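You operate a simulated robot arm through the tools that you are given. There is no shell and no other tool. Be economical: measure what you need, move in short steps, check, and stop when the job is done.

Carry out the task below with a simulated two-armed robot. There is one attempt and no reset: what you move stays moved.

Task
Press the gold sheet with the grey block onto the grey board's right patch and wax it.
Fine: the yellow button opens the leaf case. The bare sheet goes in the long grey tray; wax with the purple-banded pad from the open tin and put the pad back. The tin stays put; leave the other patch.

The check looks at the end state, three seconds after you hand in, the way a careful person would. Anything else that was tipped, shoved, dropped, spilled or broken makes it a failure. Flat cloth is picked up by pressing the open fingertips on it (5 to 10 N) and closing them slowly along it; thin cloth reads only 2 to 8 mm in the jaws.

Robot
Two 7-joint arms with two-finger parallel grippers on one trunk, on a base that drives. Base frame: it is fixed to the floor where the robot stands at the start and does not move with it; the origin is under the middle of the robot, x ahead of it, y to its left, z up. Units: m, degrees, N and s.
The left shoulder is at the start at [0.06, 0.143, 0.926], the right one opposite. With the tool pointing down near the work surface each hand reaches from about 0.32 to 0.74 m from the robot's upright axis, wherever it stands, measured 20 degrees to its own side. Places, roughly: inside of the long grey tray [0.7, 0.4, 0.8]; left patch of the grey board [0.5, 0.3, 0.8]; lid of the black leaf case [0.7, 0.1, 0.9]; right patch of the grey board [0.5, 0.1, 0.8]; tall yellow button [0.7, 0.3, 0.9]; white pad with purple band (6x6x4 cm) [0.5, -0.1, 0.8]. Payload 1.57 kg a hand.
The TCP of each hand is the grasp point between the finger pads, 0.03 m short of the fingertips. In the tool frame z runs along the fingers and y along their closing line. The gripper opens to 0.11 m. The fingers are 0.024 m wide and 0.012 m thick; the gripper's body (0.048 by 0.112 m) begins 0.078 m behind the TCP.
Orientation is that of the tool frame in the base frame, as a unit quaternion [w, x, y, z]. With the fingers straight down and closing along the base's y, the tool's x points along the base's -x, its y along +y and its z along -z.

Tools
- The arms move only by the tool jog_arm. It takes "left_series", "right_series" or both (then of equal length, played together; a hand with none holds still); each is a list of rows, each a list of 3 entries, a list of its own where there are three numbers: the shift along the tool's x, y, z in mm, then the turn, a rotation vector about the tool's x, y, z in degrees, then the finger opening in mm, from 0 to 110. In form: [[[dx, dy, dz], [rx, ry, rz], jaw], ...]. A call has 1 to 8 rows; each row shifts and turns the commanded pose from where the row before left it, along the tool's axes as they then stand. Each row takes 0.2 s and may step no farther than 0.05 m and 8.6 degrees from the row before; otherwise, or with a gripper value out of range, the whole call is refused. Where a pose cannot be reached the arm comes as near as it can. A force on the tool above 40 N (or 10 N above the force at the start of the call, whichever is more), or a blocked arm, ends the call early, and 0.2 s more pass. Each finger travels about 0.045 m/s and halts on what it meets, pressing with about 40 N; the grip force reading is that of the motor and also rises with nothing between the fingers. The clock runs only during rows and for 0.2 s after the last one: add rows that do not move to give the fingers time. It gives the time, the measured TCP pose, the force on the tool (base axes), the opening and the grip force at its end, in the units of the frame above (readings bear some noise), with the torque about the TCP (base axes, N m) and any sound that the robot's microphone picked up.
- Cameras (640 x 400 px; columns grow to the right, rows downward): "scene" is now at [0.0346, 0.0043, 1.5431]; the picture's right is [-0.01, -1.00, 0.00], its down [-0.77, 0.01, -0.64] and it looks along [0.64, -0.01, -0.77] (base axes); focal length 254 px, centre (320, 200). "left" rides on the left gripper at [0.07, -0.016, -0.141] in its tool frame; the picture's right is [0.23, 0.97, 0.00], its down [-0.86, 0.20, -0.48] and it looks along [-0.47, 0.11, 0.88] (tool axes); focal length 222 px, centre (320, 200). "right" rides on the right gripper at [0.07, 0.016, -0.141] in its tool frame; the picture's right is [-0.23, 0.97, 0.00], its down [-0.86, -0.20, -0.48] and it looks along [-0.47, -0.11, 0.88] (tool axes); focal length 222 px, centre (320, 200). There is no depth. A picture from a camera that has moved, and an enlarged one, comes with that camera's place and axes in the base frame and with its lens. The place of the scene camera against the robot may be out by one fixed shift of up to 0.025 m in any direction.
- get_image(camera): a new picture of that camera. No time passes.
- move_column(by): slides the trunk up (or, below 0, down) by that many m; the arms and the scene camera ride with it, the base frame stays. It gives what a move gives, with no picture.
- base_move(legs): drives the robot by 1 to 6 legs, each [ahead, left, turn to the left] in m, m and degrees, along the robot's own axes; the way and the turn of a leg run together, so that a leg with both is an arc; at most 1.5 m and 180 degrees a leg. The arms and the cameras ride along, it lands a little off, and it stops where it bumps. It gives what a move gives.
- aim_head(pan, tilt): turns the head with the scene camera to pan (to the left, within 86 degrees either way) and tilt (down, from -29 to 69), counted from straight ahead of the robot. It gives what a move gives.
- inspect(camera, box): a new picture of the part [left, top, right, bottom] of that camera's present view, enlarged. No time passes.
- sign_off(): hands the job in; it is judged then, once.

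Work in short steps. Places have to be worked out from the pictures, the camera data and where the tool is seen: move nearer, look again, correct. Check each grasp and each placing, and mend what went wrong. You have 120 turns and 100 pictures in all, those below and enlarged ones among them. Open the grippers and draw the arms clear of the work before you hand the job in, unless the task says otherwise; then end with one line.

The tools are called after "Emit:" by a JSON object that holds its "fn" and its "kwargs". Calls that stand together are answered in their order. jog_arm: Moves the arms, as the interface text tells. Its arguments: {"type":"object","properties":{"left_series":{"type":"array","items":{"type":"array"}},"right_series":{"type":"array","items":{"type":"array"}}},"required":[]} The other tools are called the same way: move_column (by) slides the trunk up or down; base_move (legs) drives the base; aim_head (pan, tilt) turns the head that bears the scene camera; get_image (camera) takes a picture; inspect (camera, box) takes an enlarged picture of a part of a camera's view; sign_off () hands the job in.

At the start:

```text
clock: 0.0
left_position: [0.4042, 0.2787, 1.0982]
left_tool_rot: [0.0, 0.001, 1.0, 0.0]
left_wrist_force: [-0.2, 0.2, 0.5]
left_moment: [0.02, 0.01, -0.02]
left_opening: 0.1101
left_grasp_force: 0.1
right_position: [0.3887, -0.0395, 1.0984]
right_tool_rot: [0.0, 0.0, 1.0, 0.001]
right_wrist_force: [0.0, -0.1, -0.6]
right_moment: [-0.01, 0.01, 0.0]
right_opening: 0.1101
right_grasp_force: 0.0
trunk travel left (down, up): [-0.525, 0.065]
robot x, y, heading: [0.0025, -0.0044, 0.1]
head pan, tilt: [-0.5, 50.4]
```

scene: 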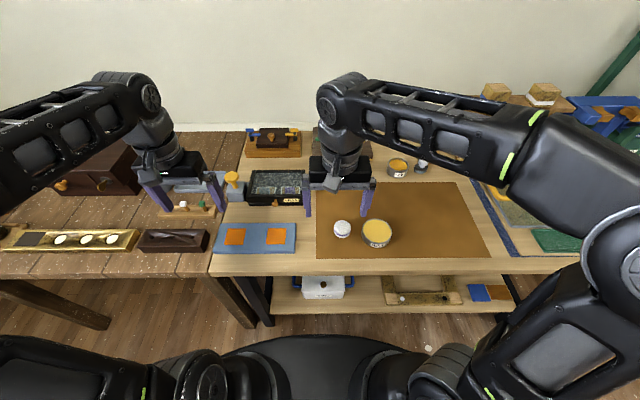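
right: 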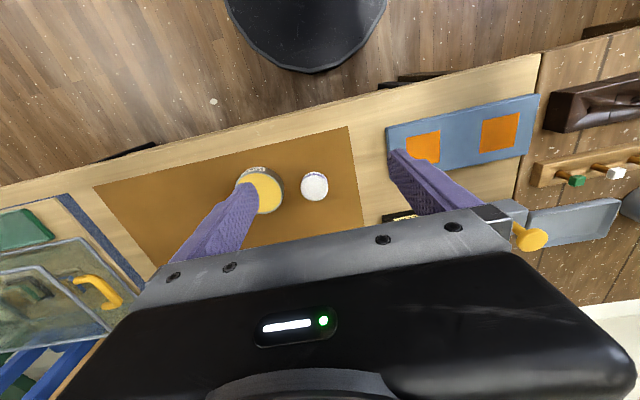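
left: 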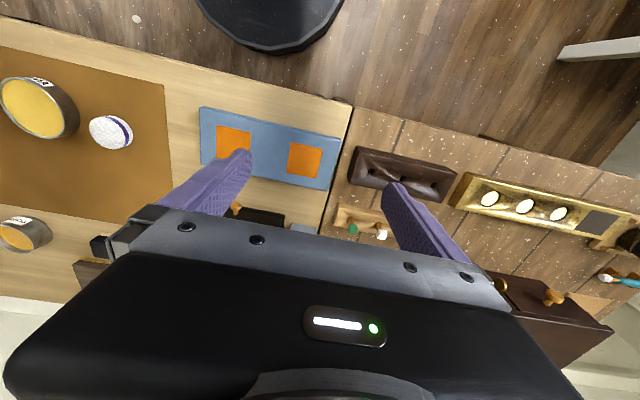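

The arms hide parts of the table, so I enlarge the middle of the scene to find the grey block, the case and the button.

Emit:
{"fn": "inspect", "kwargs": {"camera": "scene", "box": [130, 110, 410, 285]}}

Emit:
{"fn": "inspect", "kwargs": {"camera": "scene", "box": [360, 60, 640, 235]}}

```text
2.29 times, centred on (270, 198) of scene
camera zoom: at [0.0346, 0.0043, 1.5431], right [-0.01, -1.0, 0.0], down [-0.77, 0.01, -0.64], along [0.64, -0.01, -0.77], focal length 580 px, centre (434, 206)
```

zoom: 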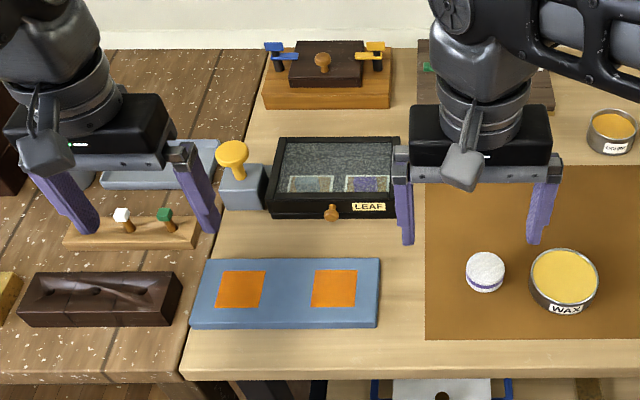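

```text
2.29 times, centred on (500, 148) of scene
camera zoom: at [0.0346, 0.0043, 1.5431], right [-0.01, -1.0, 0.0], down [-0.77, 0.01, -0.64], along [0.64, -0.01, -0.77], focal length 580 px, centre (-91, 320)
```

zoom: 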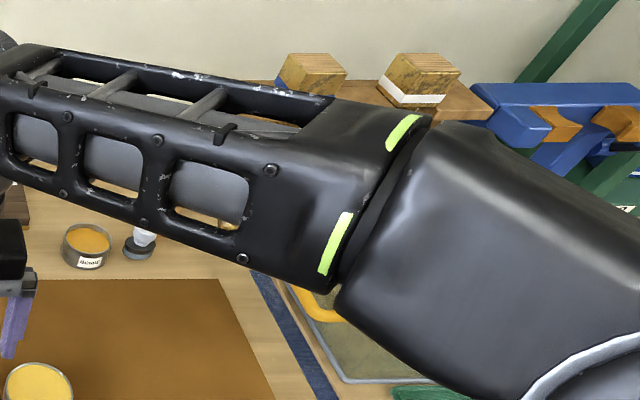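

The right arm hides part of the table. I move both hands outward at height to clear the scene view.

Emit:
{"fn": "jog_arm", "kwargs": {"right_series": [[[0, -50, 0], [0, 0, 0], 110], [[0, -50, 0], [0, 0, 0], 110], [[0, -50, 0], [0, 0, 0], 110], [[0, -50, 0], [0, 0, 0], 110], [[40, -20, 0], [0, 0, 0], 110], [[40, 0, 0], [0, 0, 0], 110]], "left_series": [[[40, 0, 0], [0, 0, 0], 110], [[40, 20, 0], [0, 0, 0], 110], [[0, 40, 0], [0, 0, 0], 110], [[0, 40, 0], [0, 0, 0], 110], [[0, 40, 0], [0, 0, 0], 110], [[0, 40, 0], [0, 0, 0], 110]]}}

Emit:
{"fn": "get_image", "kwargs": {"camera": "scene"}}

```text
clock: 1.4
left_position: [0.325, 0.4624, 1.0981]
left_tool_rot: [0.0, 0.001, 1.0, -0.001]
left_wrist_force: [-0.1, 0.5, -0.8]
left_moment: [-0.02, 0.01, -0.02]
left_opening: 0.1102
left_grasp_force: 0.1
right_position: [0.3082, -0.2576, 1.0976]
right_tool_rot: [0.0, 0.0, 1.0, -0.001]
right_wrist_force: [-0.2, 0.0, 0.4]
right_moment: [-0.05, 0.02, 0.0]
right_opening: 0.1099
right_grasp_force: 0.1
trunk travel left (down, up): [-0.525, 0.065]
robot x, y, heading: [0.0012, 0.0009, 0.1]
head pan, tilt: [-0.5, 50.4]
```

```text
94 pictures are left
camera scene: at [0.0339, 0.006, 1.5431], right [-0.01, -1.0, 0.0], down [-0.77, 0.01, -0.64], along [0.64, -0.01, -0.77], focal length 254 px, centre (320, 200)
```

scene: 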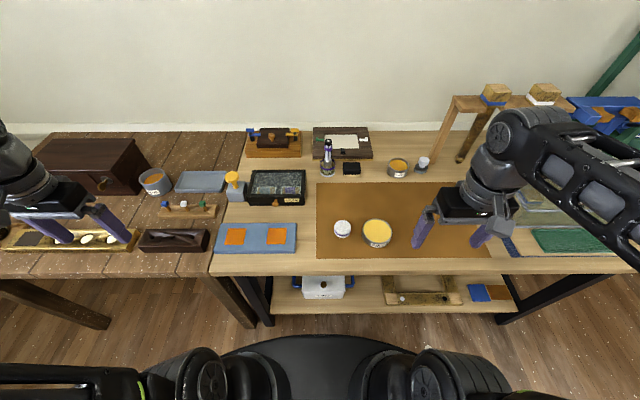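

Now I enlarge the middle and back, and the right side, to look for the grey block.

Emit:
{"fn": "inspect", "kwargs": {"camera": "scene", "box": [150, 115, 310, 215]}}

Emit:
{"fn": "inspect", "kwargs": {"camera": "scene", "box": [300, 110, 460, 210]}}

Emit:
{"fn": "inspect", "kwargs": {"camera": "scene", "box": [430, 70, 640, 200]}}

Emit:
{"fn": "inspect", "kwargs": {"camera": "scene", "box": [260, 255, 540, 330]}}

```text
4.00 times, centred on (230, 165) of scene
camera zoom: at [0.0339, 0.006, 1.5431], right [-0.01, -1.0, 0.0], down [-0.77, 0.01, -0.64], along [0.64, -0.01, -0.77], focal length 1015 px, centre (680, 340)
```

zoom: 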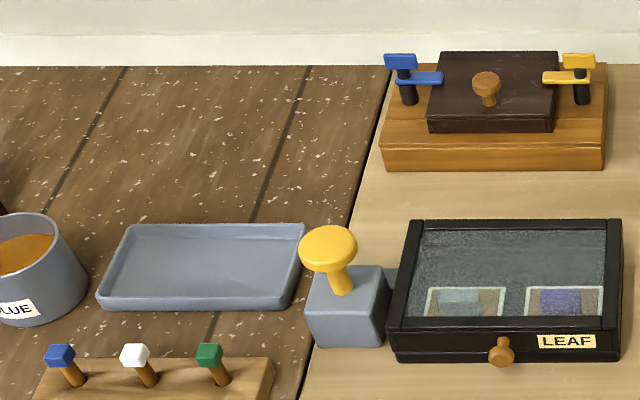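

```text
4.00 times, centred on (380, 160) of scene
camera zoom: at [0.0339, 0.006, 1.5431], right [-0.01, -1.0, 0.0], down [-0.77, 0.01, -0.64], along [0.64, -0.01, -0.77], focal length 1015 px, centre (80, 360)
```

zoom: 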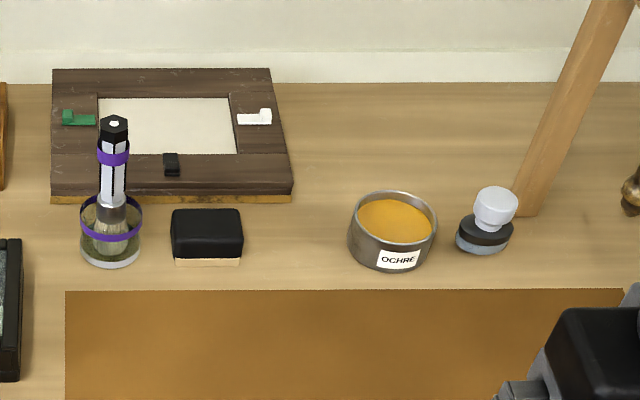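

```text
3.05 times, centred on (535, 135) of scene
camera zoom: at [0.0339, 0.006, 1.5431], right [-0.01, -1.0, 0.0], down [-0.77, 0.01, -0.64], along [0.64, -0.01, -0.77], focal length 774 px, centre (-335, 398)
```

zoom: 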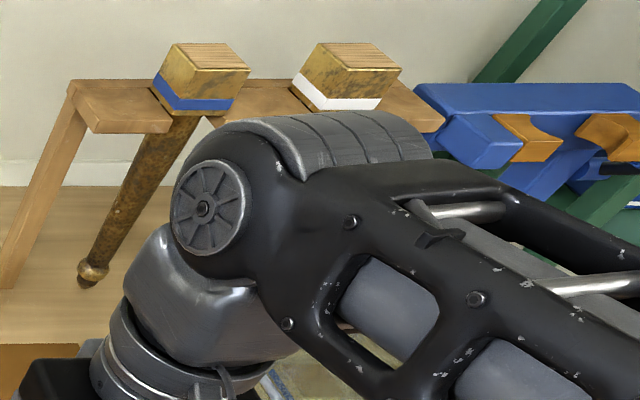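

```text
2.29 times, centred on (400, 292) of scene
camera zoom: at [0.0339, 0.006, 1.5431], right [-0.01, -1.0, 0.0], down [-0.77, 0.01, -0.64], along [0.64, -0.01, -0.77], focal length 580 px, centre (137, -11)
```

zoom: 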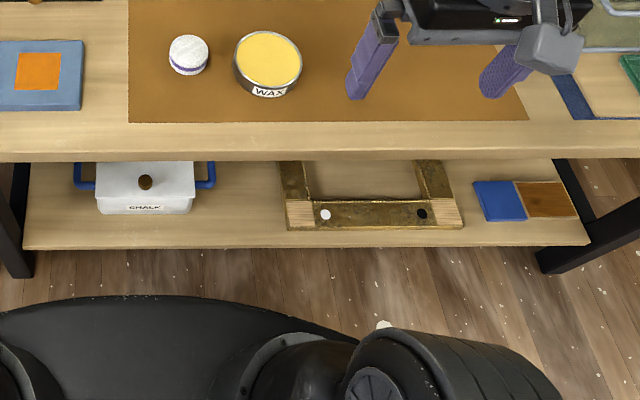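

The case holds two tan sheets, each with a coloured rectangle (grey left, purple right). I want a closer look with the left hand camera before pressing the button.

Emit:
{"fn": "jog_arm", "kwargs": {"left_series": [[[-35, -38, 0], [0, 0, 0], 110], [[-35, -38, 0], [0, 0, 0], 110], [[-35, -38, 0], [0, 0, 0], 110], [[-35, -38, 0], [0, 0, 0], 0], [[-35, -38, 0], [0, 0, 0], 0], [[-35, -38, 0], [0, 0, 0], 0], [[-35, -38, 0], [0, 0, 0], 0], [[-15, 0, 0], [0, 0, 0], 0]]}}

Emit:
{"fn": "get_image", "kwargs": {"camera": "left"}}

```text
refused: row 1 steps farther than a row can; nothing moved
```

```text
89 pictures are left
camera left: at [0.2534, 0.4468, 1.2393], right [-0.23, 0.97, 0.0], down [0.85, 0.2, 0.48], along [0.47, 0.11, -0.88], focal length 222 px, centre (320, 200)
```

left: 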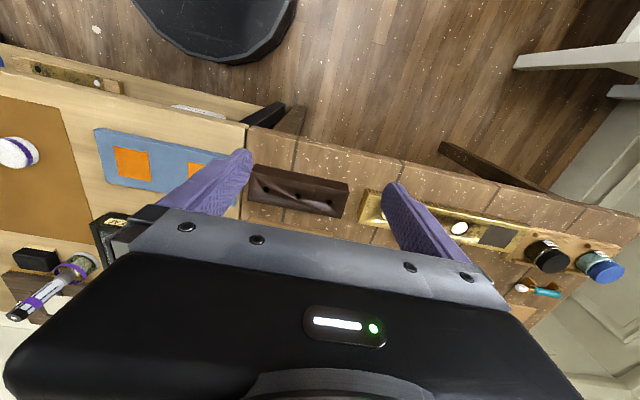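

The step was a bit long; I repeat with smaller rows.

Emit:
{"fn": "jog_arm", "kwargs": {"left_series": [[[-33, -35, 0], [0, 0, 0], 110], [[-33, -35, 0], [0, 0, 0], 110], [[-33, -35, 0], [0, 0, 0], 110], [[-33, -35, 0], [0, 0, 0], 0], [[-33, -35, 0], [0, 0, 0], 0], [[-33, -35, 0], [0, 0, 0], 0], [[-33, -35, 0], [0, 0, 0], 0], [[-33, -15, 0], [0, 0, 0], 0]]}}

Emit:
{"fn": "get_image", "kwargs": {"camera": "left"}}

```text
clock: 3.2
left_position: [0.5225, 0.2494, 1.0994]
left_tool_rot: [0.001, 0.001, 1.0, 0.001]
left_wrist_force: [1.5, -0.1, -0.5]
left_moment: [0.0, 0.02, -0.03]
left_opening: 0.0038
left_grasp_force: 0.1
left hand out of reach, approached as far as the arm can: row 7, 8
right_position: [0.31, -0.2609, 1.098]
right_tool_rot: [0.0, 0.001, 1.0, 0.001]
right_wrist_force: [0.2, -0.3, 0.7]
right_moment: [0.02, 0.0, -0.01]
right_opening: 0.1101
right_grasp_force: 0.1
trunk travel left (down, up): [-0.525, 0.065]
robot x, y, heading: [-0.0032, -0.0002, 0.1]
head pan, tilt: [-0.5, 50.4]
```

```text
88 pictures are left
camera left: at [0.4512, 0.2328, 1.2397], right [-0.23, 0.97, 0.0], down [0.85, 0.2, 0.48], along [0.47, 0.11, -0.88], focal length 222 px, centre (320, 200)
```

left: 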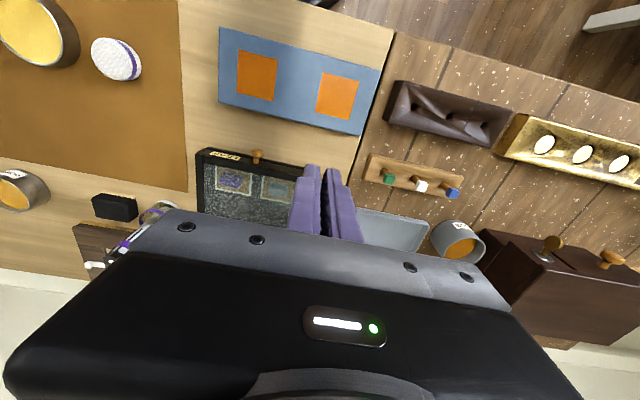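

I enlarge the case in this view to see what lies on the sheets.

Emit:
{"fn": "inspect", "kwargs": {"camera": "left", "box": [180, 130, 340, 230]}}

```text
4.00 times, centred on (260, 180) of left
camera zoom: at [0.4512, 0.2328, 1.2397], right [-0.23, 0.97, 0.0], down [0.85, 0.2, 0.48], along [0.47, 0.11, -0.88], focal length 888 px, centre (560, 280)
```

zoom: 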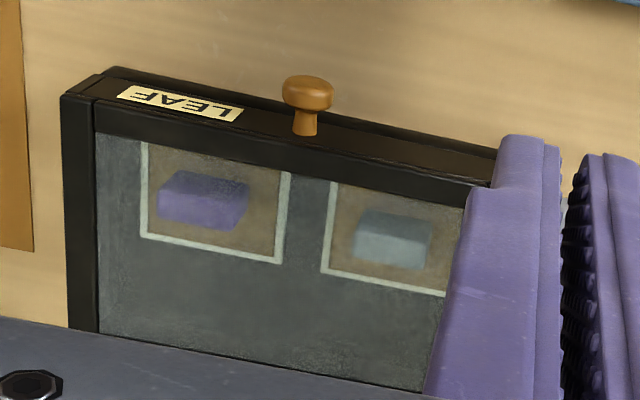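

Each leaf sheet carries a small block as a handle; the grey one is at about [0.656, 0.198]. I drive slightly forward and left to bring the case and tray into better reach.

Emit:
{"fn": "base_move", "kwargs": {"legs": [[0.05, 0.08, 0]]}}

Emit:
{"fn": "get_image", "kwargs": {"camera": "scene"}}

Emit:
{"fn": "get_image", "kwargs": {"camera": "left"}}

```text
clock: 4.3
left_position: [0.573, 0.3291, 1.0974]
left_tool_rot: [0.001, 0.001, 1.0, 0.0]
left_wrist_force: [0.7, 0.5, -0.1]
left_moment: [-0.09, 0.02, -0.03]
left_opening: 0.0
left_grasp_force: 21.4
right_position: [0.3592, -0.1792, 1.0971]
right_tool_rot: [0.0, 0.0, 1.0, -0.001]
right_wrist_force: [-0.4, 1.1, 0.3]
right_moment: [-0.04, 0.01, 0.01]
right_opening: 0.1102
right_grasp_force: 0.0
trunk travel left (down, up): [-0.525, 0.065]
robot x, y, heading: [0.0488, 0.078, -0.0]
head pan, tilt: [-0.5, 50.4]
```

```text
86 pictures are left
camera scene: at [0.0856, 0.0855, 1.5431], right [-0.01, -1.0, 0.0], down [-0.77, 0.01, -0.64], along [0.64, -0.01, -0.77], focal length 254 px, centre (320, 200)
```

scene: 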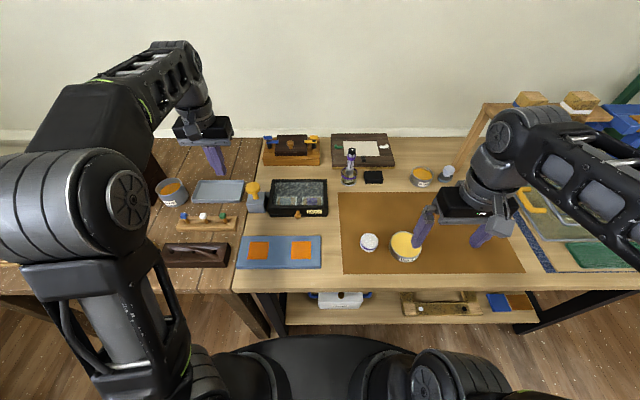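

```text
85 pictures are left
camera left: at [0.5013, 0.3153, 1.239], right [-0.23, 0.97, 0.0], down [0.85, 0.2, 0.48], along [0.47, 0.11, -0.88], focal length 222 px, centre (320, 200)
```

left: 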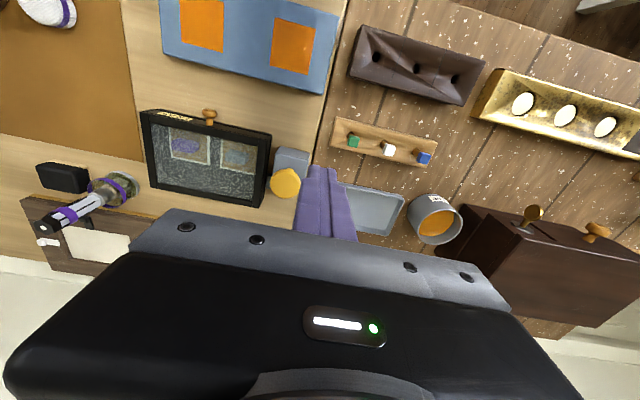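

The button top triangulates to about [0.645, 0.297, 0.935]. I move the closed left fingers above it.

Emit:
{"fn": "jog_arm", "kwargs": {"left_series": [[[-35, -14, 0], [0, 0, 0], 0], [[-37, -14, 0], [0, 0, 0], 0], [[0, 0, 40], [0, 0, 0], 0], [[0, 0, 40], [0, 0, 0], 0], [[0, 0, 20], [0, 0, 0], 0], [[0, 0, 0], [0, 0, 0], 0]]}}

Emit:
{"fn": "get_image", "kwargs": {"camera": "left"}}

Emit:
{"fn": "inspect", "kwargs": {"camera": "scene", "box": [180, 130, 340, 230]}}

```text
clock: 5.7
left_position: [0.5723, 0.3292, 0.9975]
left_tool_rot: [0.001, 0.0, 1.0, 0.0]
left_wrist_force: [0.1, 0.5, -0.1]
left_moment: [-0.02, 0.02, 0.0]
left_opening: 0.0
left_grasp_force: 21.4
left hand out of reach, approached as far as the arm can: row 1, 2
right_position: [0.3601, -0.1795, 1.0979]
right_tool_rot: [0.0, 0.0, 1.0, -0.001]
right_wrist_force: [0.2, -0.5, 0.3]
right_moment: [0.0, 0.01, 0.0]
right_opening: 0.1099
right_grasp_force: 0.1
trunk travel left (down, up): [-0.525, 0.065]
robot x, y, heading: [0.0493, 0.081, -0.2]
head pan, tilt: [-0.5, 50.4]
```

```text
84 pictures are left
camera left: at [0.5006, 0.3138, 1.1392], right [-0.23, 0.97, 0.0], down [0.85, 0.2, 0.48], along [0.47, 0.11, -0.88], focal length 222 px, centre (320, 200)
```

left: 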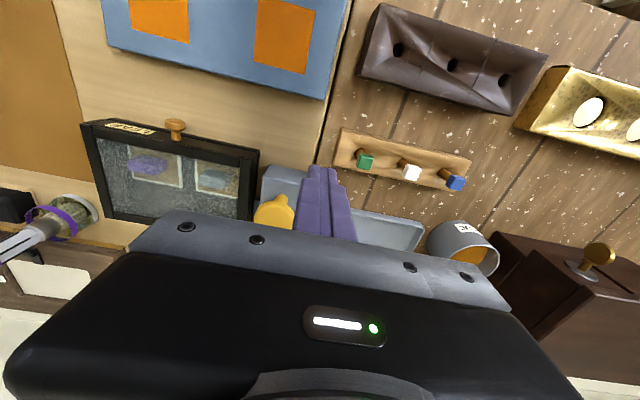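

```text
4.00 times, centred on (260, 180) of scene
camera zoom: at [0.0844, 0.0839, 1.5431], right [-0.01, -1.0, 0.0], down [-0.77, 0.01, -0.64], along [0.64, -0.01, -0.77], focal length 1015 px, centre (560, 280)
```

zoom: 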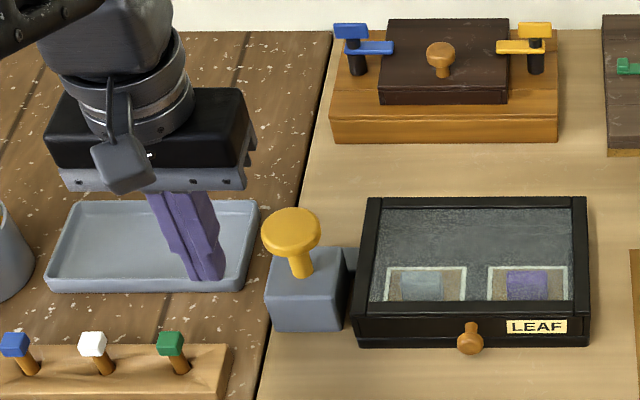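

The forward step was out of reach at height; now lower, I repeat it.

Emit:
{"fn": "jog_arm", "kwargs": {"left_series": [[[-35, -14, 0], [0, 0, 0], 0], [[-37, -14, 0], [0, 0, 0], 0], [[0, 0, 0], [0, 0, 0], 0]]}}

Emit:
{"fn": "get_image", "kwargs": {"camera": "left"}}

Emit:
{"fn": "inspect", "kwargs": {"camera": "scene", "box": [180, 130, 340, 230]}}

```text
clock: 6.5
left_position: [0.6442, 0.3015, 0.9993]
left_tool_rot: [0.001, -0.001, 1.0, -0.001]
left_wrist_force: [0.6, 0.4, 0.0]
left_moment: [-0.02, -0.03, -0.03]
left_opening: 0.0
left_grasp_force: 20.9
right_position: [0.3588, -0.1785, 1.0986]
right_tool_rot: [0.0, 0.0, 1.0, 0.0]
right_wrist_force: [-0.4, 0.2, -1.0]
right_moment: [0.03, -0.04, 0.02]
right_opening: 0.1102
right_grasp_force: 0.1
trunk travel left (down, up): [-0.525, 0.065]
robot x, y, heading: [0.0537, 0.0786, 0.2]
head pan, tilt: [-0.5, 50.4]
```

```text
82 pictures are left
camera left: at [0.572, 0.2858, 1.1395], right [-0.23, 0.97, 0.0], down [0.85, 0.2, 0.48], along [0.47, 0.11, -0.88], focal length 222 px, centre (320, 200)
```

left: 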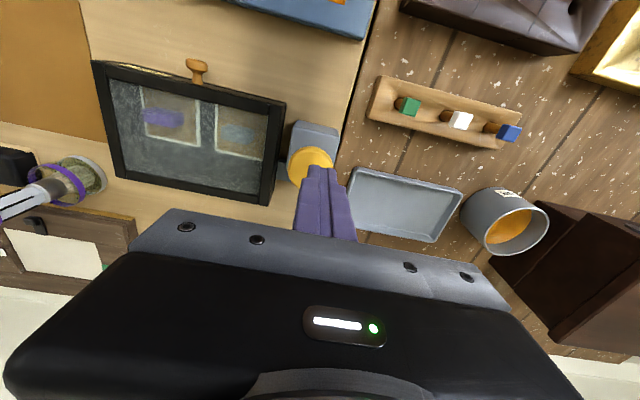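

```text
4.00 times, centred on (260, 180) of scene
camera zoom: at [0.0841, 0.084, 1.5431], right [-0.01, -1.0, 0.0], down [-0.77, 0.01, -0.64], along [0.64, -0.01, -0.77], focal length 1015 px, centre (560, 280)
```

zoom: 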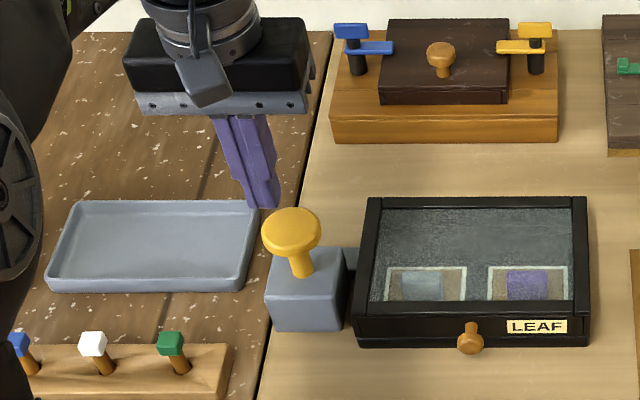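

The fingertips are just above the button (button ≈[0.644, 0.295]). I go down and press gently in small steps.

Emit:
{"fn": "jog_arm", "kwargs": {"left_series": [[[0, -6, 10], [0, 0, 0], 0], [[0, 0, 12], [0, 0, 0], 0], [[0, 0, 6], [0, 0, 0], 0], [[0, 0, 5], [0, 0, 0], 0], [[0, 0, 4], [0, 0, 0], 0], [[0, 0, 4], [0, 0, 0], 0], [[0, 0, 0], [0, 0, 0], 0]]}}

Emit:
{"fn": "inspect", "kwargs": {"camera": "scene", "box": [180, 130, 340, 230]}}

```text
clock: 8.1
left_position: [0.6434, 0.2952, 0.958]
left_tool_rot: [0.001, 0.0, 1.0, 0.0]
left_wrist_force: [-0.1, 0.2, -0.3]
left_moment: [-0.05, -0.02, 0.0]
left_opening: 0.0
left_grasp_force: 21.7
right_position: [0.3594, -0.1798, 1.0974]
right_tool_rot: [0.0, 0.0, 1.0, 0.0]
right_wrist_force: [-0.3, 0.1, -0.6]
right_moment: [-0.01, 0.02, -0.01]
right_opening: 0.1102
right_grasp_force: 0.1
trunk travel left (down, up): [-0.525, 0.065]
robot x, y, heading: [0.0482, 0.0815, -0.1]
head pan, tilt: [-0.5, 50.4]
```

```text
4.00 times, centred on (260, 180) of scene
camera zoom: at [0.0845, 0.0839, 1.5431], right [-0.01, -1.0, 0.0], down [-0.77, 0.01, -0.64], along [0.64, -0.01, -0.77], focal length 1015 px, centre (560, 280)
```

zoom: 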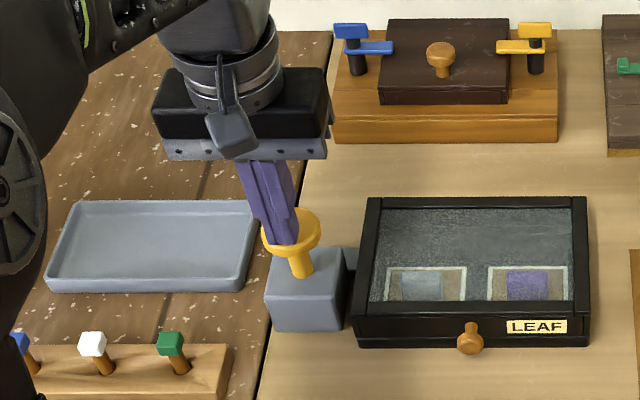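

Fingertips at z 0.928, right over the button with no force yet. I keep lowering gently.

Emit:
{"fn": "jog_arm", "kwargs": {"left_series": [[[0, 0, 4], [0, 0, 0], 0], [[0, 0, 4], [0, 0, 0], 0], [[0, 0, 4], [0, 0, 0], 0], [[0, 0, 4], [0, 0, 0], 0], [[0, 0, 0], [0, 0, 0], 0]]}}

Emit:
{"fn": "inspect", "kwargs": {"camera": "scene", "box": [180, 130, 340, 230]}}

```text
clock: 9.3
left_position: [0.6441, 0.2947, 0.9421]
left_tool_rot: [0.0, 0.0, 1.0, 0.0]
left_wrist_force: [1.3, -1.5, 4.4]
left_moment: [-0.03, 0.06, -0.06]
left_opening: 0.0
left_grasp_force: 21.4
right_position: [0.3591, -0.1787, 1.0985]
right_tool_rot: [0.0, 0.0, 1.0, 0.0]
right_wrist_force: [0.3, 0.2, -0.1]
right_moment: [0.05, 0.03, -0.03]
right_opening: 0.11
right_grasp_force: 0.0
trunk travel left (down, up): [-0.525, 0.065]
robot x, y, heading: [0.0523, 0.0797, -0.0]
head pan, tilt: [-0.5, 50.4]
```

```text
4.00 times, centred on (260, 180) of scene
camera zoom: at [0.0842, 0.0837, 1.5431], right [-0.01, -1.0, 0.0], down [-0.77, 0.01, -0.64], along [0.64, -0.01, -0.77], focal length 1015 px, centre (560, 280)
```

zoom: 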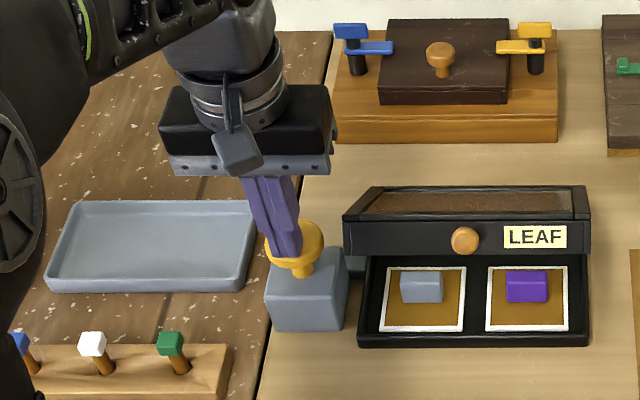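

The lid is opening. I hold still a moment to see whether it opens further.

Emit:
{"fn": "jog_arm", "kwargs": {"left_series": [[[0, 0, 0], [0, 0, 0], 0], [[0, 0, 0], [0, 0, 0], 0], [[0, 0, 0], [0, 0, 0], 0], [[0, 0, 0], [0, 0, 0], 0], [[0, 0, 0], [0, 0, 0], 0]]}}

Emit:
{"fn": "inspect", "kwargs": {"camera": "scene", "box": [180, 130, 340, 230]}}

```text
clock: 10.5
left_position: [0.6432, 0.2945, 0.9412]
left_tool_rot: [0.0, 0.0, 1.0, 0.0]
left_wrist_force: [1.0, -1.2, 4.6]
left_moment: [-0.07, 0.01, -0.01]
left_opening: 0.0
left_grasp_force: 21.2
right_position: [0.3586, -0.1793, 1.0977]
right_tool_rot: [0.0, 0.0, 1.0, 0.0]
right_wrist_force: [0.1, -0.3, -0.1]
right_moment: [0.01, 0.0, -0.02]
right_opening: 0.1101
right_grasp_force: 0.1
trunk travel left (down, up): [-0.525, 0.065]
robot x, y, heading: [0.0516, 0.0816, 0.0]
head pan, tilt: [-0.5, 50.4]
```

```text
4.00 times, centred on (260, 180) of scene
camera zoom: at [0.0841, 0.0836, 1.5431], right [-0.01, -1.0, 0.0], down [-0.77, 0.01, -0.64], along [0.64, 0.0, -0.77], focal length 1015 px, centre (560, 280)
```

zoom: 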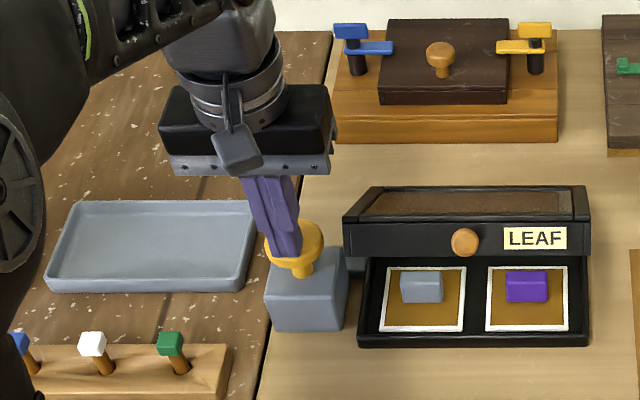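

The lid is only part-way open and seems to follow the button. I press further in small steps.

Emit:
{"fn": "jog_arm", "kwargs": {"left_series": [[[0, 0, 3], [0, 0, 0], 0], [[0, 0, 3], [0, 0, 0], 0], [[0, 0, 0], [0, 0, 0], 0], [[0, 0, 0], [0, 0, 0], 0]]}}

Emit:
{"fn": "inspect", "kwargs": {"camera": "scene", "box": [180, 130, 340, 230]}}

```text
clock: 11.5
left_position: [0.644, 0.2959, 0.9357]
left_tool_rot: [0.002, 0.0, 1.0, -0.001]
left_wrist_force: [1.2, -0.9, 4.5]
left_moment: [-0.07, -0.03, 0.04]
left_opening: 0.0
left_grasp_force: 21.5
right_position: [0.3599, -0.1797, 1.0972]
right_tool_rot: [0.0, 0.0, 1.0, 0.0]
right_wrist_force: [0.3, 0.0, 0.7]
right_moment: [0.04, 0.02, -0.03]
right_opening: 0.11
right_grasp_force: 0.1
trunk travel left (down, up): [-0.525, 0.065]
robot x, y, heading: [0.0532, 0.0804, -0.3]
head pan, tilt: [-0.5, 50.4]
```

```text
4.00 times, centred on (260, 180) of scene
camera zoom: at [0.0843, 0.0836, 1.5431], right [-0.01, -1.0, 0.0], down [-0.77, 0.01, -0.64], along [0.64, 0.0, -0.77], focal length 1015 px, centre (560, 280)
```

zoom: 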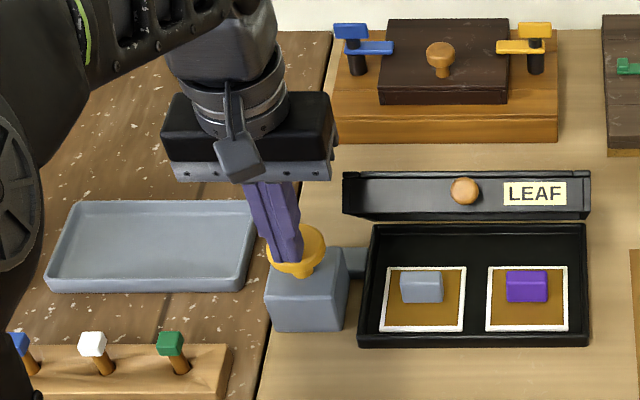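

It follows the press proportionally, so the left hand has to hold it while the right hand takes the sheet. I press on.

Emit:
{"fn": "jog_arm", "kwargs": {"left_series": [[[0, 0, 3], [0, 0, 0], 0], [[0, 0, 3], [0, 0, 0], 0], [[0, 0, 3], [0, 0, 0], 0], [[0, 0, 0], [0, 0, 0], 0], [[0, 0, 0], [0, 0, 0], 0]]}}

Emit:
{"fn": "inspect", "kwargs": {"camera": "scene", "box": [180, 130, 340, 230]}}

```text
clock: 12.7
left_position: [0.643, 0.2956, 0.927]
left_tool_rot: [0.0, 0.0, 1.0, 0.0]
left_wrist_force: [-0.3, 0.1, 4.1]
left_moment: [-0.01, 0.04, -0.06]
left_opening: 0.0
left_grasp_force: 21.3
right_position: [0.3599, -0.1789, 1.0987]
right_tool_rot: [0.0, 0.0, 1.0, 0.0]
right_wrist_force: [1.2, 0.3, 0.0]
right_moment: [0.04, 0.01, -0.01]
right_opening: 0.11
right_grasp_force: 0.0
trunk travel left (down, up): [-0.525, 0.065]
robot x, y, heading: [0.0498, 0.0813, -0.0]
head pan, tilt: [-0.5, 50.4]
heard: click
```

```text
4.00 times, centred on (260, 180) of scene
camera zoom: at [0.084, 0.0838, 1.5431], right [-0.01, -1.0, 0.0], down [-0.77, 0.01, -0.64], along [0.64, -0.01, -0.77], focal length 1015 px, centre (560, 280)
```

zoom: 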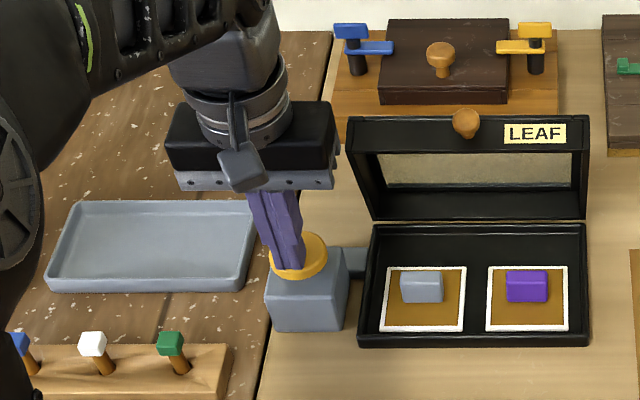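

A click: it may have latched open. I lift the left hand a little and see whether the lid stays.

Emit:
{"fn": "jog_arm", "kwargs": {"left_series": [[[0, 0, -5], [0, 0, 0], 0], [[0, 0, -5], [0, 0, 0], 0], [[0, 0, -10], [0, 0, 0], 0], [[0, 0, -20], [0, 0, 0], 0], [[0, 0, 0], [0, 0, 0], 0], [[0, 0, 0], [0, 0, 0], 0]]}}

Emit:
{"fn": "inspect", "kwargs": {"camera": "scene", "box": [180, 130, 340, 230]}}

```text
clock: 14.1
left_position: [0.6425, 0.2958, 0.9668]
left_tool_rot: [0.001, -0.001, 1.0, 0.0]
left_wrist_force: [0.1, -2.0, 0.0]
left_moment: [-0.03, 0.01, -0.02]
left_opening: 0.0
left_grasp_force: 21.0
right_position: [0.3591, -0.1789, 1.0974]
right_tool_rot: [0.0, 0.0, 1.0, 0.0]
right_wrist_force: [-1.2, 0.9, -0.5]
right_moment: [0.03, 0.01, 0.0]
right_opening: 0.1101
right_grasp_force: 0.1
trunk travel left (down, up): [-0.525, 0.065]
robot x, y, heading: [0.049, 0.0828, -0.2]
head pan, tilt: [-0.5, 50.4]
```

```text
4.00 times, centred on (260, 180) of scene
camera zoom: at [0.0845, 0.084, 1.5431], right [-0.01, -1.0, 0.0], down [-0.77, 0.01, -0.64], along [0.64, -0.01, -0.77], focal length 1015 px, centre (560, 280)
```

zoom: 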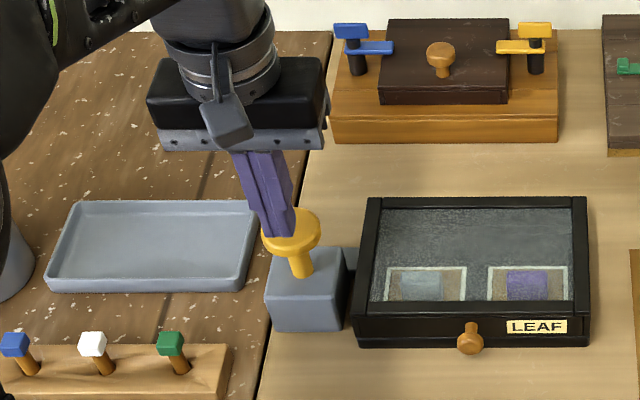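

It does not latch, so the left hand must hold it while the right picks. I lift, tilt the left hand outward (to +y) by 24° to leave room, and then press again.

Emit:
{"fn": "jog_arm", "kwargs": {"left_series": [[[0, 0, -25], [0, 0, 0], 0], [[0, 0, 0], [8, 0, 0], 0], [[0, 0, 0], [8, 0, 0], 0], [[0, 0, 0], [8, 0, 0], 0], [[0, 4, 0], [0, 0, 0], 0], [[0, 0, 0], [0, 0, 0], 0]]}}

Emit:
{"fn": "inspect", "kwargs": {"camera": "scene", "box": [180, 130, 340, 230]}}

```text
clock: 15.5
left_position: [0.644, 0.2997, 0.9899]
left_tool_rot: [0.001, 0.0, 0.978, -0.208]
left_wrist_force: [-0.1, 0.0, 0.0]
left_moment: [0.02, 0.03, 0.03]
left_opening: 0.0001
left_grasp_force: 21.4
right_position: [0.3582, -0.1781, 1.0973]
right_tool_rot: [0.001, 0.0, 1.0, 0.0]
right_wrist_force: [-0.3, -1.0, -0.4]
right_moment: [0.01, 0.0, -0.02]
right_opening: 0.1101
right_grasp_force: 0.0
trunk travel left (down, up): [-0.525, 0.065]
robot x, y, heading: [0.0511, 0.0805, 0.1]
head pan, tilt: [-0.5, 50.4]
```

```text
4.00 times, centred on (260, 180) of scene
camera zoom: at [0.0846, 0.0842, 1.5431], right [-0.01, -1.0, 0.0], down [-0.77, 0.01, -0.64], along [0.64, -0.01, -0.77], focal length 1015 px, centre (560, 280)
```

zoom: 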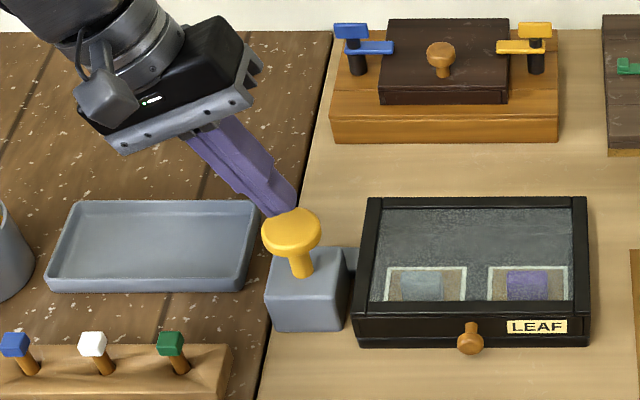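

The tilt is good. I press straight down along base z (tool mix of y and z).

Emit:
{"fn": "jog_arm", "kwargs": {"left_series": [[[0, 8.1, 18.3], [0, 0, 0], 0], [[0, 4.9, 11], [0, 0, 0], 0], [[0, 3.3, 7.3], [0, 0, 0], 0], [[0, 2.4, 5.5], [0, 0, 0], 0], [[0, 2, 4.6], [0, 0, 0], 0], [[0, 2, 4.6], [0, 0, 0], 0], [[0, 2, 4.6], [0, 0, 0], 0], [[0, 0, 0], [0, 0, 0], 0]]}}

Emit:
{"fn": "inspect", "kwargs": {"camera": "scene", "box": [180, 130, 340, 230]}}

```text
clock: 17.3
left_position: [0.6436, 0.2987, 0.9294]
left_tool_rot: [0.001, 0.0, 0.978, -0.207]
left_wrist_force: [-1.2, 0.8, 5.2]
left_moment: [-0.01, 0.0, 0.01]
left_opening: 0.0001
left_grasp_force: 21.7
right_position: [0.3592, -0.1804, 1.0975]
right_tool_rot: [0.001, 0.001, 1.0, 0.0]
right_wrist_force: [-0.9, 0.0, 0.6]
right_moment: [0.03, -0.03, 0.01]
right_opening: 0.1098
right_grasp_force: 0.1
trunk travel left (down, up): [-0.525, 0.065]
robot x, y, heading: [0.0488, 0.0797, -0.2]
head pan, tilt: [-0.5, 50.4]
heard: click
```

```text
4.00 times, centred on (260, 180) of scene
camera zoom: at [0.084, 0.084, 1.5431], right [-0.01, -1.0, 0.0], down [-0.77, 0.01, -0.64], along [0.64, -0.01, -0.77], focal length 1015 px, centre (560, 280)
```

zoom: 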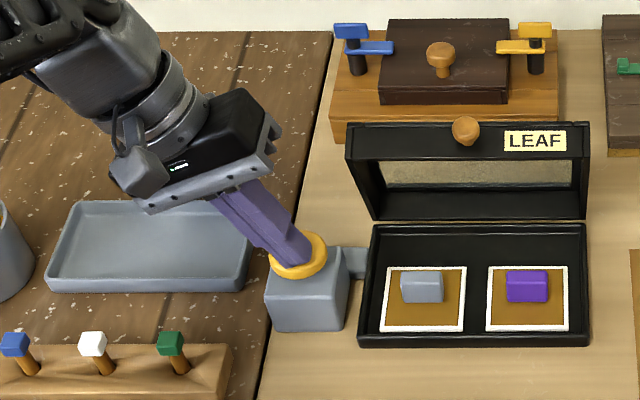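

The lid is fully open and held. Now I bring the right hand over toward the case at height, jaws at 50 mm.

Emit:
{"fn": "jog_arm", "kwargs": {"right_series": [[[-34, 36, 8], [0, 0, 0], 50], [[-34, 36, 8], [0, 0, 0], 50], [[-34, 36, 8], [0, 0, 0], 50], [[-34, 36, 8], [0, 0, 0], 50], [[-34, 36, 8], [0, 0, 0], 50], [[-34, 36, 8], [0, 0, 0], 50], [[-34, 36, 8], [0, 0, 0], 50], [[0, 0, 0], [0, 0, 0], 50]]}}

Emit:
{"fn": "get_image", "kwargs": {"camera": "right"}}

Emit:
{"fn": "get_image", "kwargs": {"camera": "scene"}}

```text
refused: row 1 steps farther than a row can; nothing moved
```

```text
72 pictures are left
camera right: at [0.2895, -0.1649, 1.2394], right [0.23, 0.97, 0.0], down [0.85, -0.2, 0.48], along [0.47, -0.11, -0.88], focal length 222 px, centre (320, 200)
```

right: 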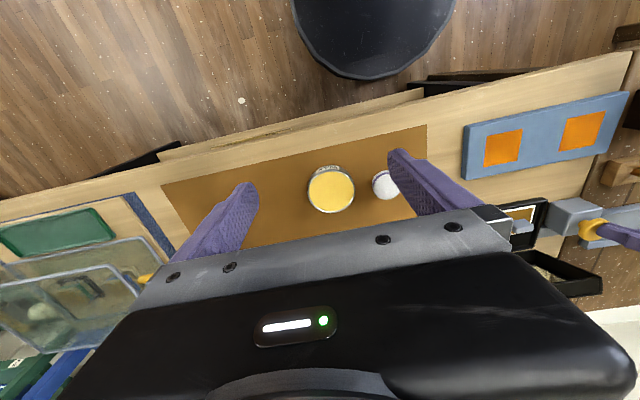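

```text
71 pictures are left
camera scene: at [0.084, 0.084, 1.5431], right [-0.01, -1.0, 0.0], down [-0.77, 0.01, -0.64], along [0.64, -0.01, -0.77], focal length 254 px, centre (320, 200)
```

scene: 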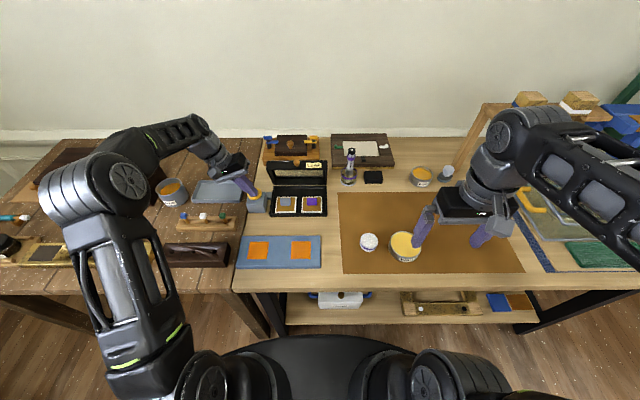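

The rows were a hair too long; I shorten them.

Emit:
{"fn": "jog_arm", "kwargs": {"right_series": [[[-32, 34, 10], [0, 0, 0], 50], [[-32, 34, 10], [0, 0, 0], 50], [[-32, 34, 10], [0, 0, 0], 50], [[-32, 34, 10], [0, 0, 0], 50], [[-32, 34, 10], [0, 0, 0], 50], [[-32, 34, 10], [0, 0, 0], 50], [[-32, 34, 5], [0, 0, 0], 50], [[0, 0, 0], [0, 0, 0], 50]]}}

Emit:
{"fn": "get_image", "kwargs": {"camera": "right"}}

```text
clock: 19.1
left_position: [0.6439, 0.2979, 0.9301]
left_tool_rot: [0.002, 0.001, 0.978, -0.208]
left_wrist_force: [-0.3, -0.4, 5.3]
left_moment: [-0.02, -0.01, 0.0]
left_opening: 0.0
left_grasp_force: 21.7
right_position: [0.5829, 0.0569, 1.0339]
right_tool_rot: [0.0, 0.0, 1.0, 0.0]
right_wrist_force: [-0.2, -0.1, 0.2]
right_moment: [0.02, -0.01, -0.02]
right_opening: 0.0499
right_grasp_force: 0.0
trunk travel left (down, up): [-0.525, 0.065]
robot x, y, heading: [0.0502, 0.0778, 0.3]
head pan, tilt: [-0.5, 50.4]
```

```text
70 pictures are left
camera right: at [0.5132, 0.072, 1.1749], right [0.23, 0.97, 0.0], down [0.85, -0.2, 0.48], along [0.47, -0.11, -0.88], focal length 222 px, centre (320, 200)
```

right: 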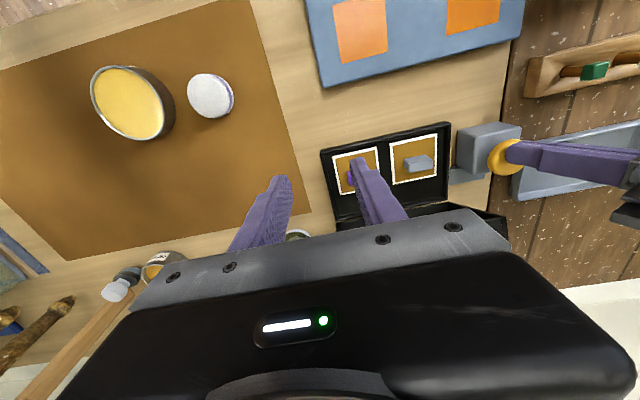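

The grey block is at about [0.661, 0.193]. I move the right hand above it, staying high, and look again.

Emit:
{"fn": "jog_arm", "kwargs": {"right_series": [[[-15, 35, 0], [0, 0, 0], 50], [[-20, 35, 10], [0, 0, 0], 50], [[-20, 35, 20], [0, 0, 0], 50], [[-20, 31, 20], [0, 0, 0], 50], [[0, 0, 20], [0, 0, 0], 50], [[0, 0, 0], [0, 0, 0], 50]]}}

Emit:
{"fn": "get_image", "kwargs": {"camera": "right"}}

Emit:
{"fn": "inspect", "kwargs": {"camera": "scene", "box": [180, 130, 340, 230]}}

```text
clock: 20.5
left_position: [0.6436, 0.2992, 0.9284]
left_tool_rot: [0.0, 0.0, 0.978, -0.208]
left_wrist_force: [0.1, -0.1, 4.6]
left_moment: [-0.01, 0.01, -0.04]
left_opening: 0.0
left_grasp_force: 21.2
right_position: [0.6235, 0.1364, 0.998]
right_tool_rot: [0.0, -0.001, 1.0, 0.0]
right_wrist_force: [-0.1, 0.8, -0.2]
right_moment: [0.02, -0.01, 0.03]
right_opening: 0.0501
right_grasp_force: 0.1
right hand out of reach, approached as far as the arm can: row 3, 4
trunk travel left (down, up): [-0.525, 0.065]
robot x, y, heading: [0.0447, 0.0795, 0.3]
head pan, tilt: [-0.5, 50.4]
```

```text
69 pictures are left
camera right: at [0.5536, 0.1508, 1.1397], right [0.23, 0.97, 0.0], down [0.86, -0.2, 0.48], along [0.47, -0.11, -0.88], focal length 222 px, centre (320, 200)
```

right: 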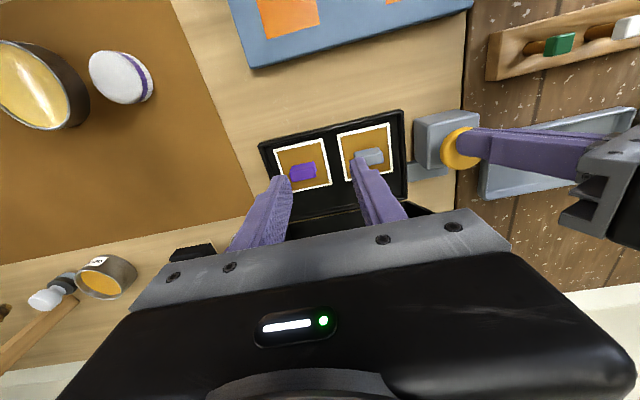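

```text
4.00 times, centred on (260, 180) of scene
camera zoom: at [0.0842, 0.0839, 1.5431], right [-0.01, -1.0, 0.0], down [-0.77, 0.01, -0.64], along [0.64, -0.01, -0.77], focal length 1015 px, centre (560, 280)
```

zoom: 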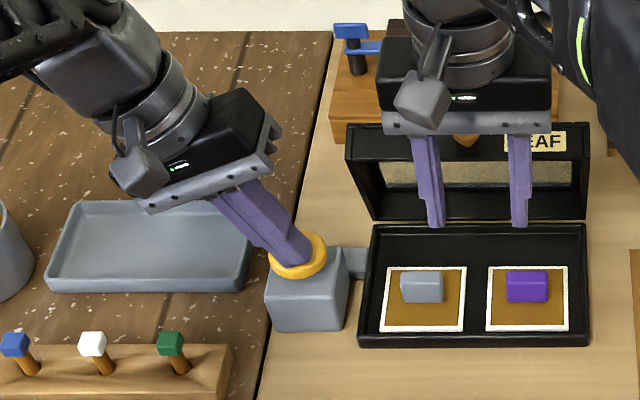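

Block confirmed at about [0.660, 0.194]. The reach was limited at that height, so I descend first and then go sideways.

Emit:
{"fn": "jog_arm", "kwargs": {"right_series": [[[0, 0, 30], [0, 0, 0], 50], [[0, 0, 30], [0, 0, 0], 50], [[-12, 20, 0], [0, 0, 0], 50], [[-12, 20, 0], [0, 0, 0], 50], [[-12, 18, 0], [0, 0, 0], 50], [[0, 0, 0], [0, 0, 0], 50]]}}

Emit:
{"fn": "get_image", "kwargs": {"camera": "right"}}

Emit:
{"fn": "inspect", "kwargs": {"camera": "scene", "box": [180, 130, 340, 230]}}

```text
clock: 21.9
left_position: [0.6447, 0.2982, 0.9295]
left_tool_rot: [0.001, 0.0, 0.978, -0.208]
left_wrist_force: [0.9, 0.1, 4.3]
left_moment: [-0.04, 0.01, 0.02]
left_opening: 0.0001
left_grasp_force: 21.5
right_position: [0.6549, 0.1867, 0.938]
right_tool_rot: [0.002, 0.0, 1.0, 0.001]
right_wrist_force: [-0.2, 0.3, 0.9]
right_moment: [0.02, 0.0, -0.02]
right_opening: 0.05
right_grasp_force: 0.1
right hand out of reach, approached as far as the arm can: row 5
trunk travel left (down, up): [-0.525, 0.065]
robot x, y, heading: [0.0493, 0.077, -0.1]
head pan, tilt: [-0.5, 50.4]
```

```text
67 pictures are left
camera right: at [0.5836, 0.2003, 1.0794], right [0.23, 0.97, 0.0], down [0.85, -0.2, 0.48], along [0.47, -0.11, -0.88], focal length 222 px, centre (320, 200)
```

right: 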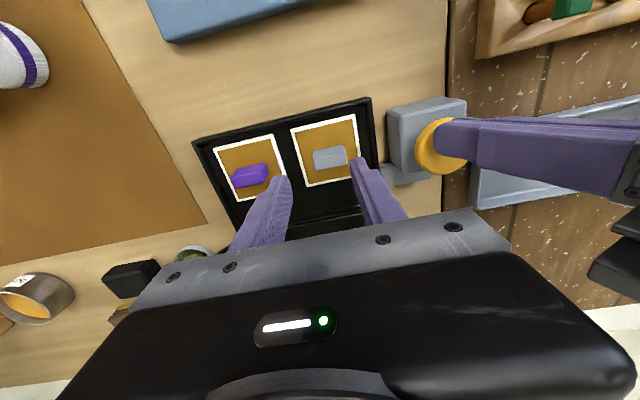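

```text
4.00 times, centred on (260, 180) of scene
camera zoom: at [0.0842, 0.084, 1.5431], right [-0.01, -1.0, 0.0], down [-0.77, 0.01, -0.64], along [0.64, -0.01, -0.77], focal length 1015 px, centre (560, 280)
```

zoom: 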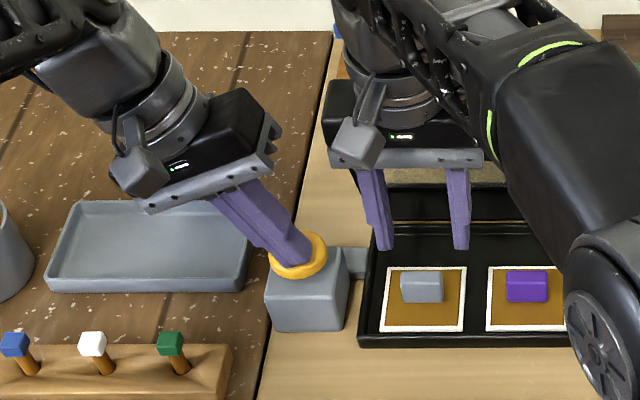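

Block at [0.661, 0.1935] in this view; hand at [0.655, 0.187]. I go down with the remaining shift, stopping well above the sheet.

Emit:
{"fn": "jog_arm", "kwargs": {"right_series": [[[0, 0, 20], [0, 0, 0], 50], [[-3, 3, 15], [0, 0, 0], 50], [[-3, 4, 10], [0, 0, 0], 50], [[0, 0, 0], [0, 0, 0], 50], [[0, 0, 0], [0, 0, 0], 50]]}}

Emit:
{"fn": "inspect", "kwargs": {"camera": "right", "box": [220, 80, 460, 230]}}

Emit:
{"fn": "inspect", "kwargs": {"camera": "scene", "box": [230, 160, 342, 230]}}

```text
clock: 23.1
left_position: [0.6425, 0.2989, 0.9302]
left_tool_rot: [0.0, 0.001, 0.978, -0.208]
left_wrist_force: [0.3, 0.2, 4.9]
left_moment: [-0.01, 0.01, 0.0]
left_opening: 0.0
left_grasp_force: 20.8
right_position: [0.6588, 0.1925, 0.8934]
right_tool_rot: [0.0, 0.0, 1.0, 0.0]
right_wrist_force: [0.2, 0.7, -0.6]
right_moment: [-0.04, -0.01, 0.03]
right_opening: 0.0502
right_grasp_force: 0.1
trunk travel left (down, up): [-0.525, 0.065]
robot x, y, heading: [0.0526, 0.0745, -0.2]
head pan, tilt: [-0.5, 50.4]
```

```text
2.67 times, centred on (340, 155) of right
camera zoom: at [0.5898, 0.2075, 1.0346], right [0.23, 0.97, 0.0], down [0.86, -0.2, 0.48], along [0.47, -0.11, -0.88], focal length 592 px, centre (267, 320)
```

zoom: 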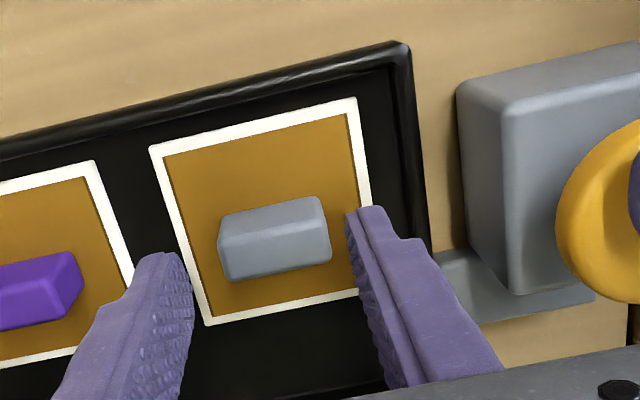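

```text
5.71 times, centred on (286, 195) of scene
camera zoom: at [0.0842, 0.0839, 1.5431], right [-0.01, -1.0, 0.0], down [-0.77, 0.01, -0.64], along [0.64, -0.01, -0.77], focal length 1450 px, centre (514, 229)
```

zoom: 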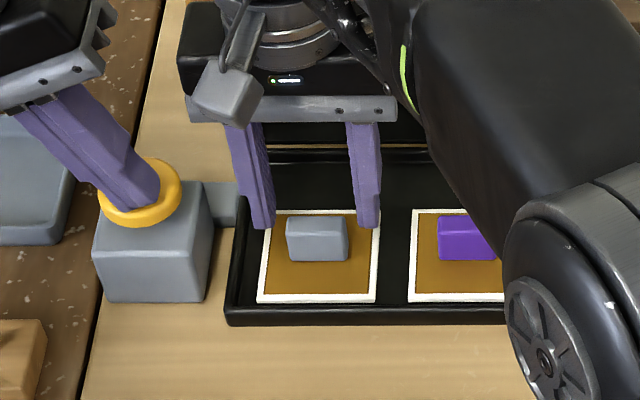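

Fingers straddle the block nicely. I descend about 27 mm in careful steps and close.

Emit:
{"fn": "jog_arm", "kwargs": {"right_series": [[[2, 1, 12], [0, 0, 0], 50], [[0, 0, 8], [0, 0, 0], 50], [[0, 0, 5], [0, 0, 0], 50], [[0, 0, 0], [0, 0, 0], 50]]}}

Emit:
{"fn": "inspect", "kwargs": {"camera": "right", "box": [220, 80, 460, 230]}}

```text
clock: 23.9
left_position: [0.6421, 0.2988, 0.9291]
left_tool_rot: [0.001, 0.0, 0.978, -0.207]
left_wrist_force: [0.8, 0.5, 0.2]
left_moment: [-0.01, 0.03, -0.04]
left_opening: 0.0002
left_grasp_force: 21.4
right_position: [0.6606, 0.1955, 0.8829]
right_tool_rot: [0.01, 0.001, 1.0, 0.005]
right_wrist_force: [-8.3, -5.6, 22.0]
right_moment: [0.25, -1.59, -0.32]
right_opening: 0.0502
right_grasp_force: 0.1
trunk travel left (down, up): [-0.525, 0.065]
robot x, y, heading: [0.0525, 0.0833, 0.3]
head pan, tilt: [-0.5, 50.4]
stopped in row 3 (right hand): the force on the tool passed its limit (the readings are from after the stop); the commanded pose is now the measured one
```

```text
2.67 times, centred on (340, 155) of right
camera zoom: at [0.5886, 0.2081, 1.0225], right [0.23, 0.97, 0.01], down [0.85, -0.21, 0.49], along [0.48, -0.1, -0.87], focal length 592 px, centre (267, 320)
```

zoom: 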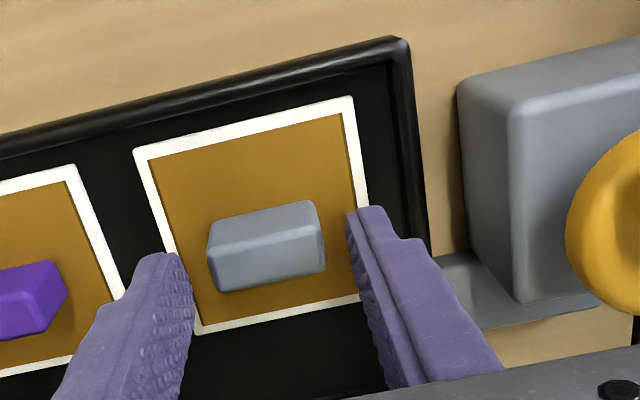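

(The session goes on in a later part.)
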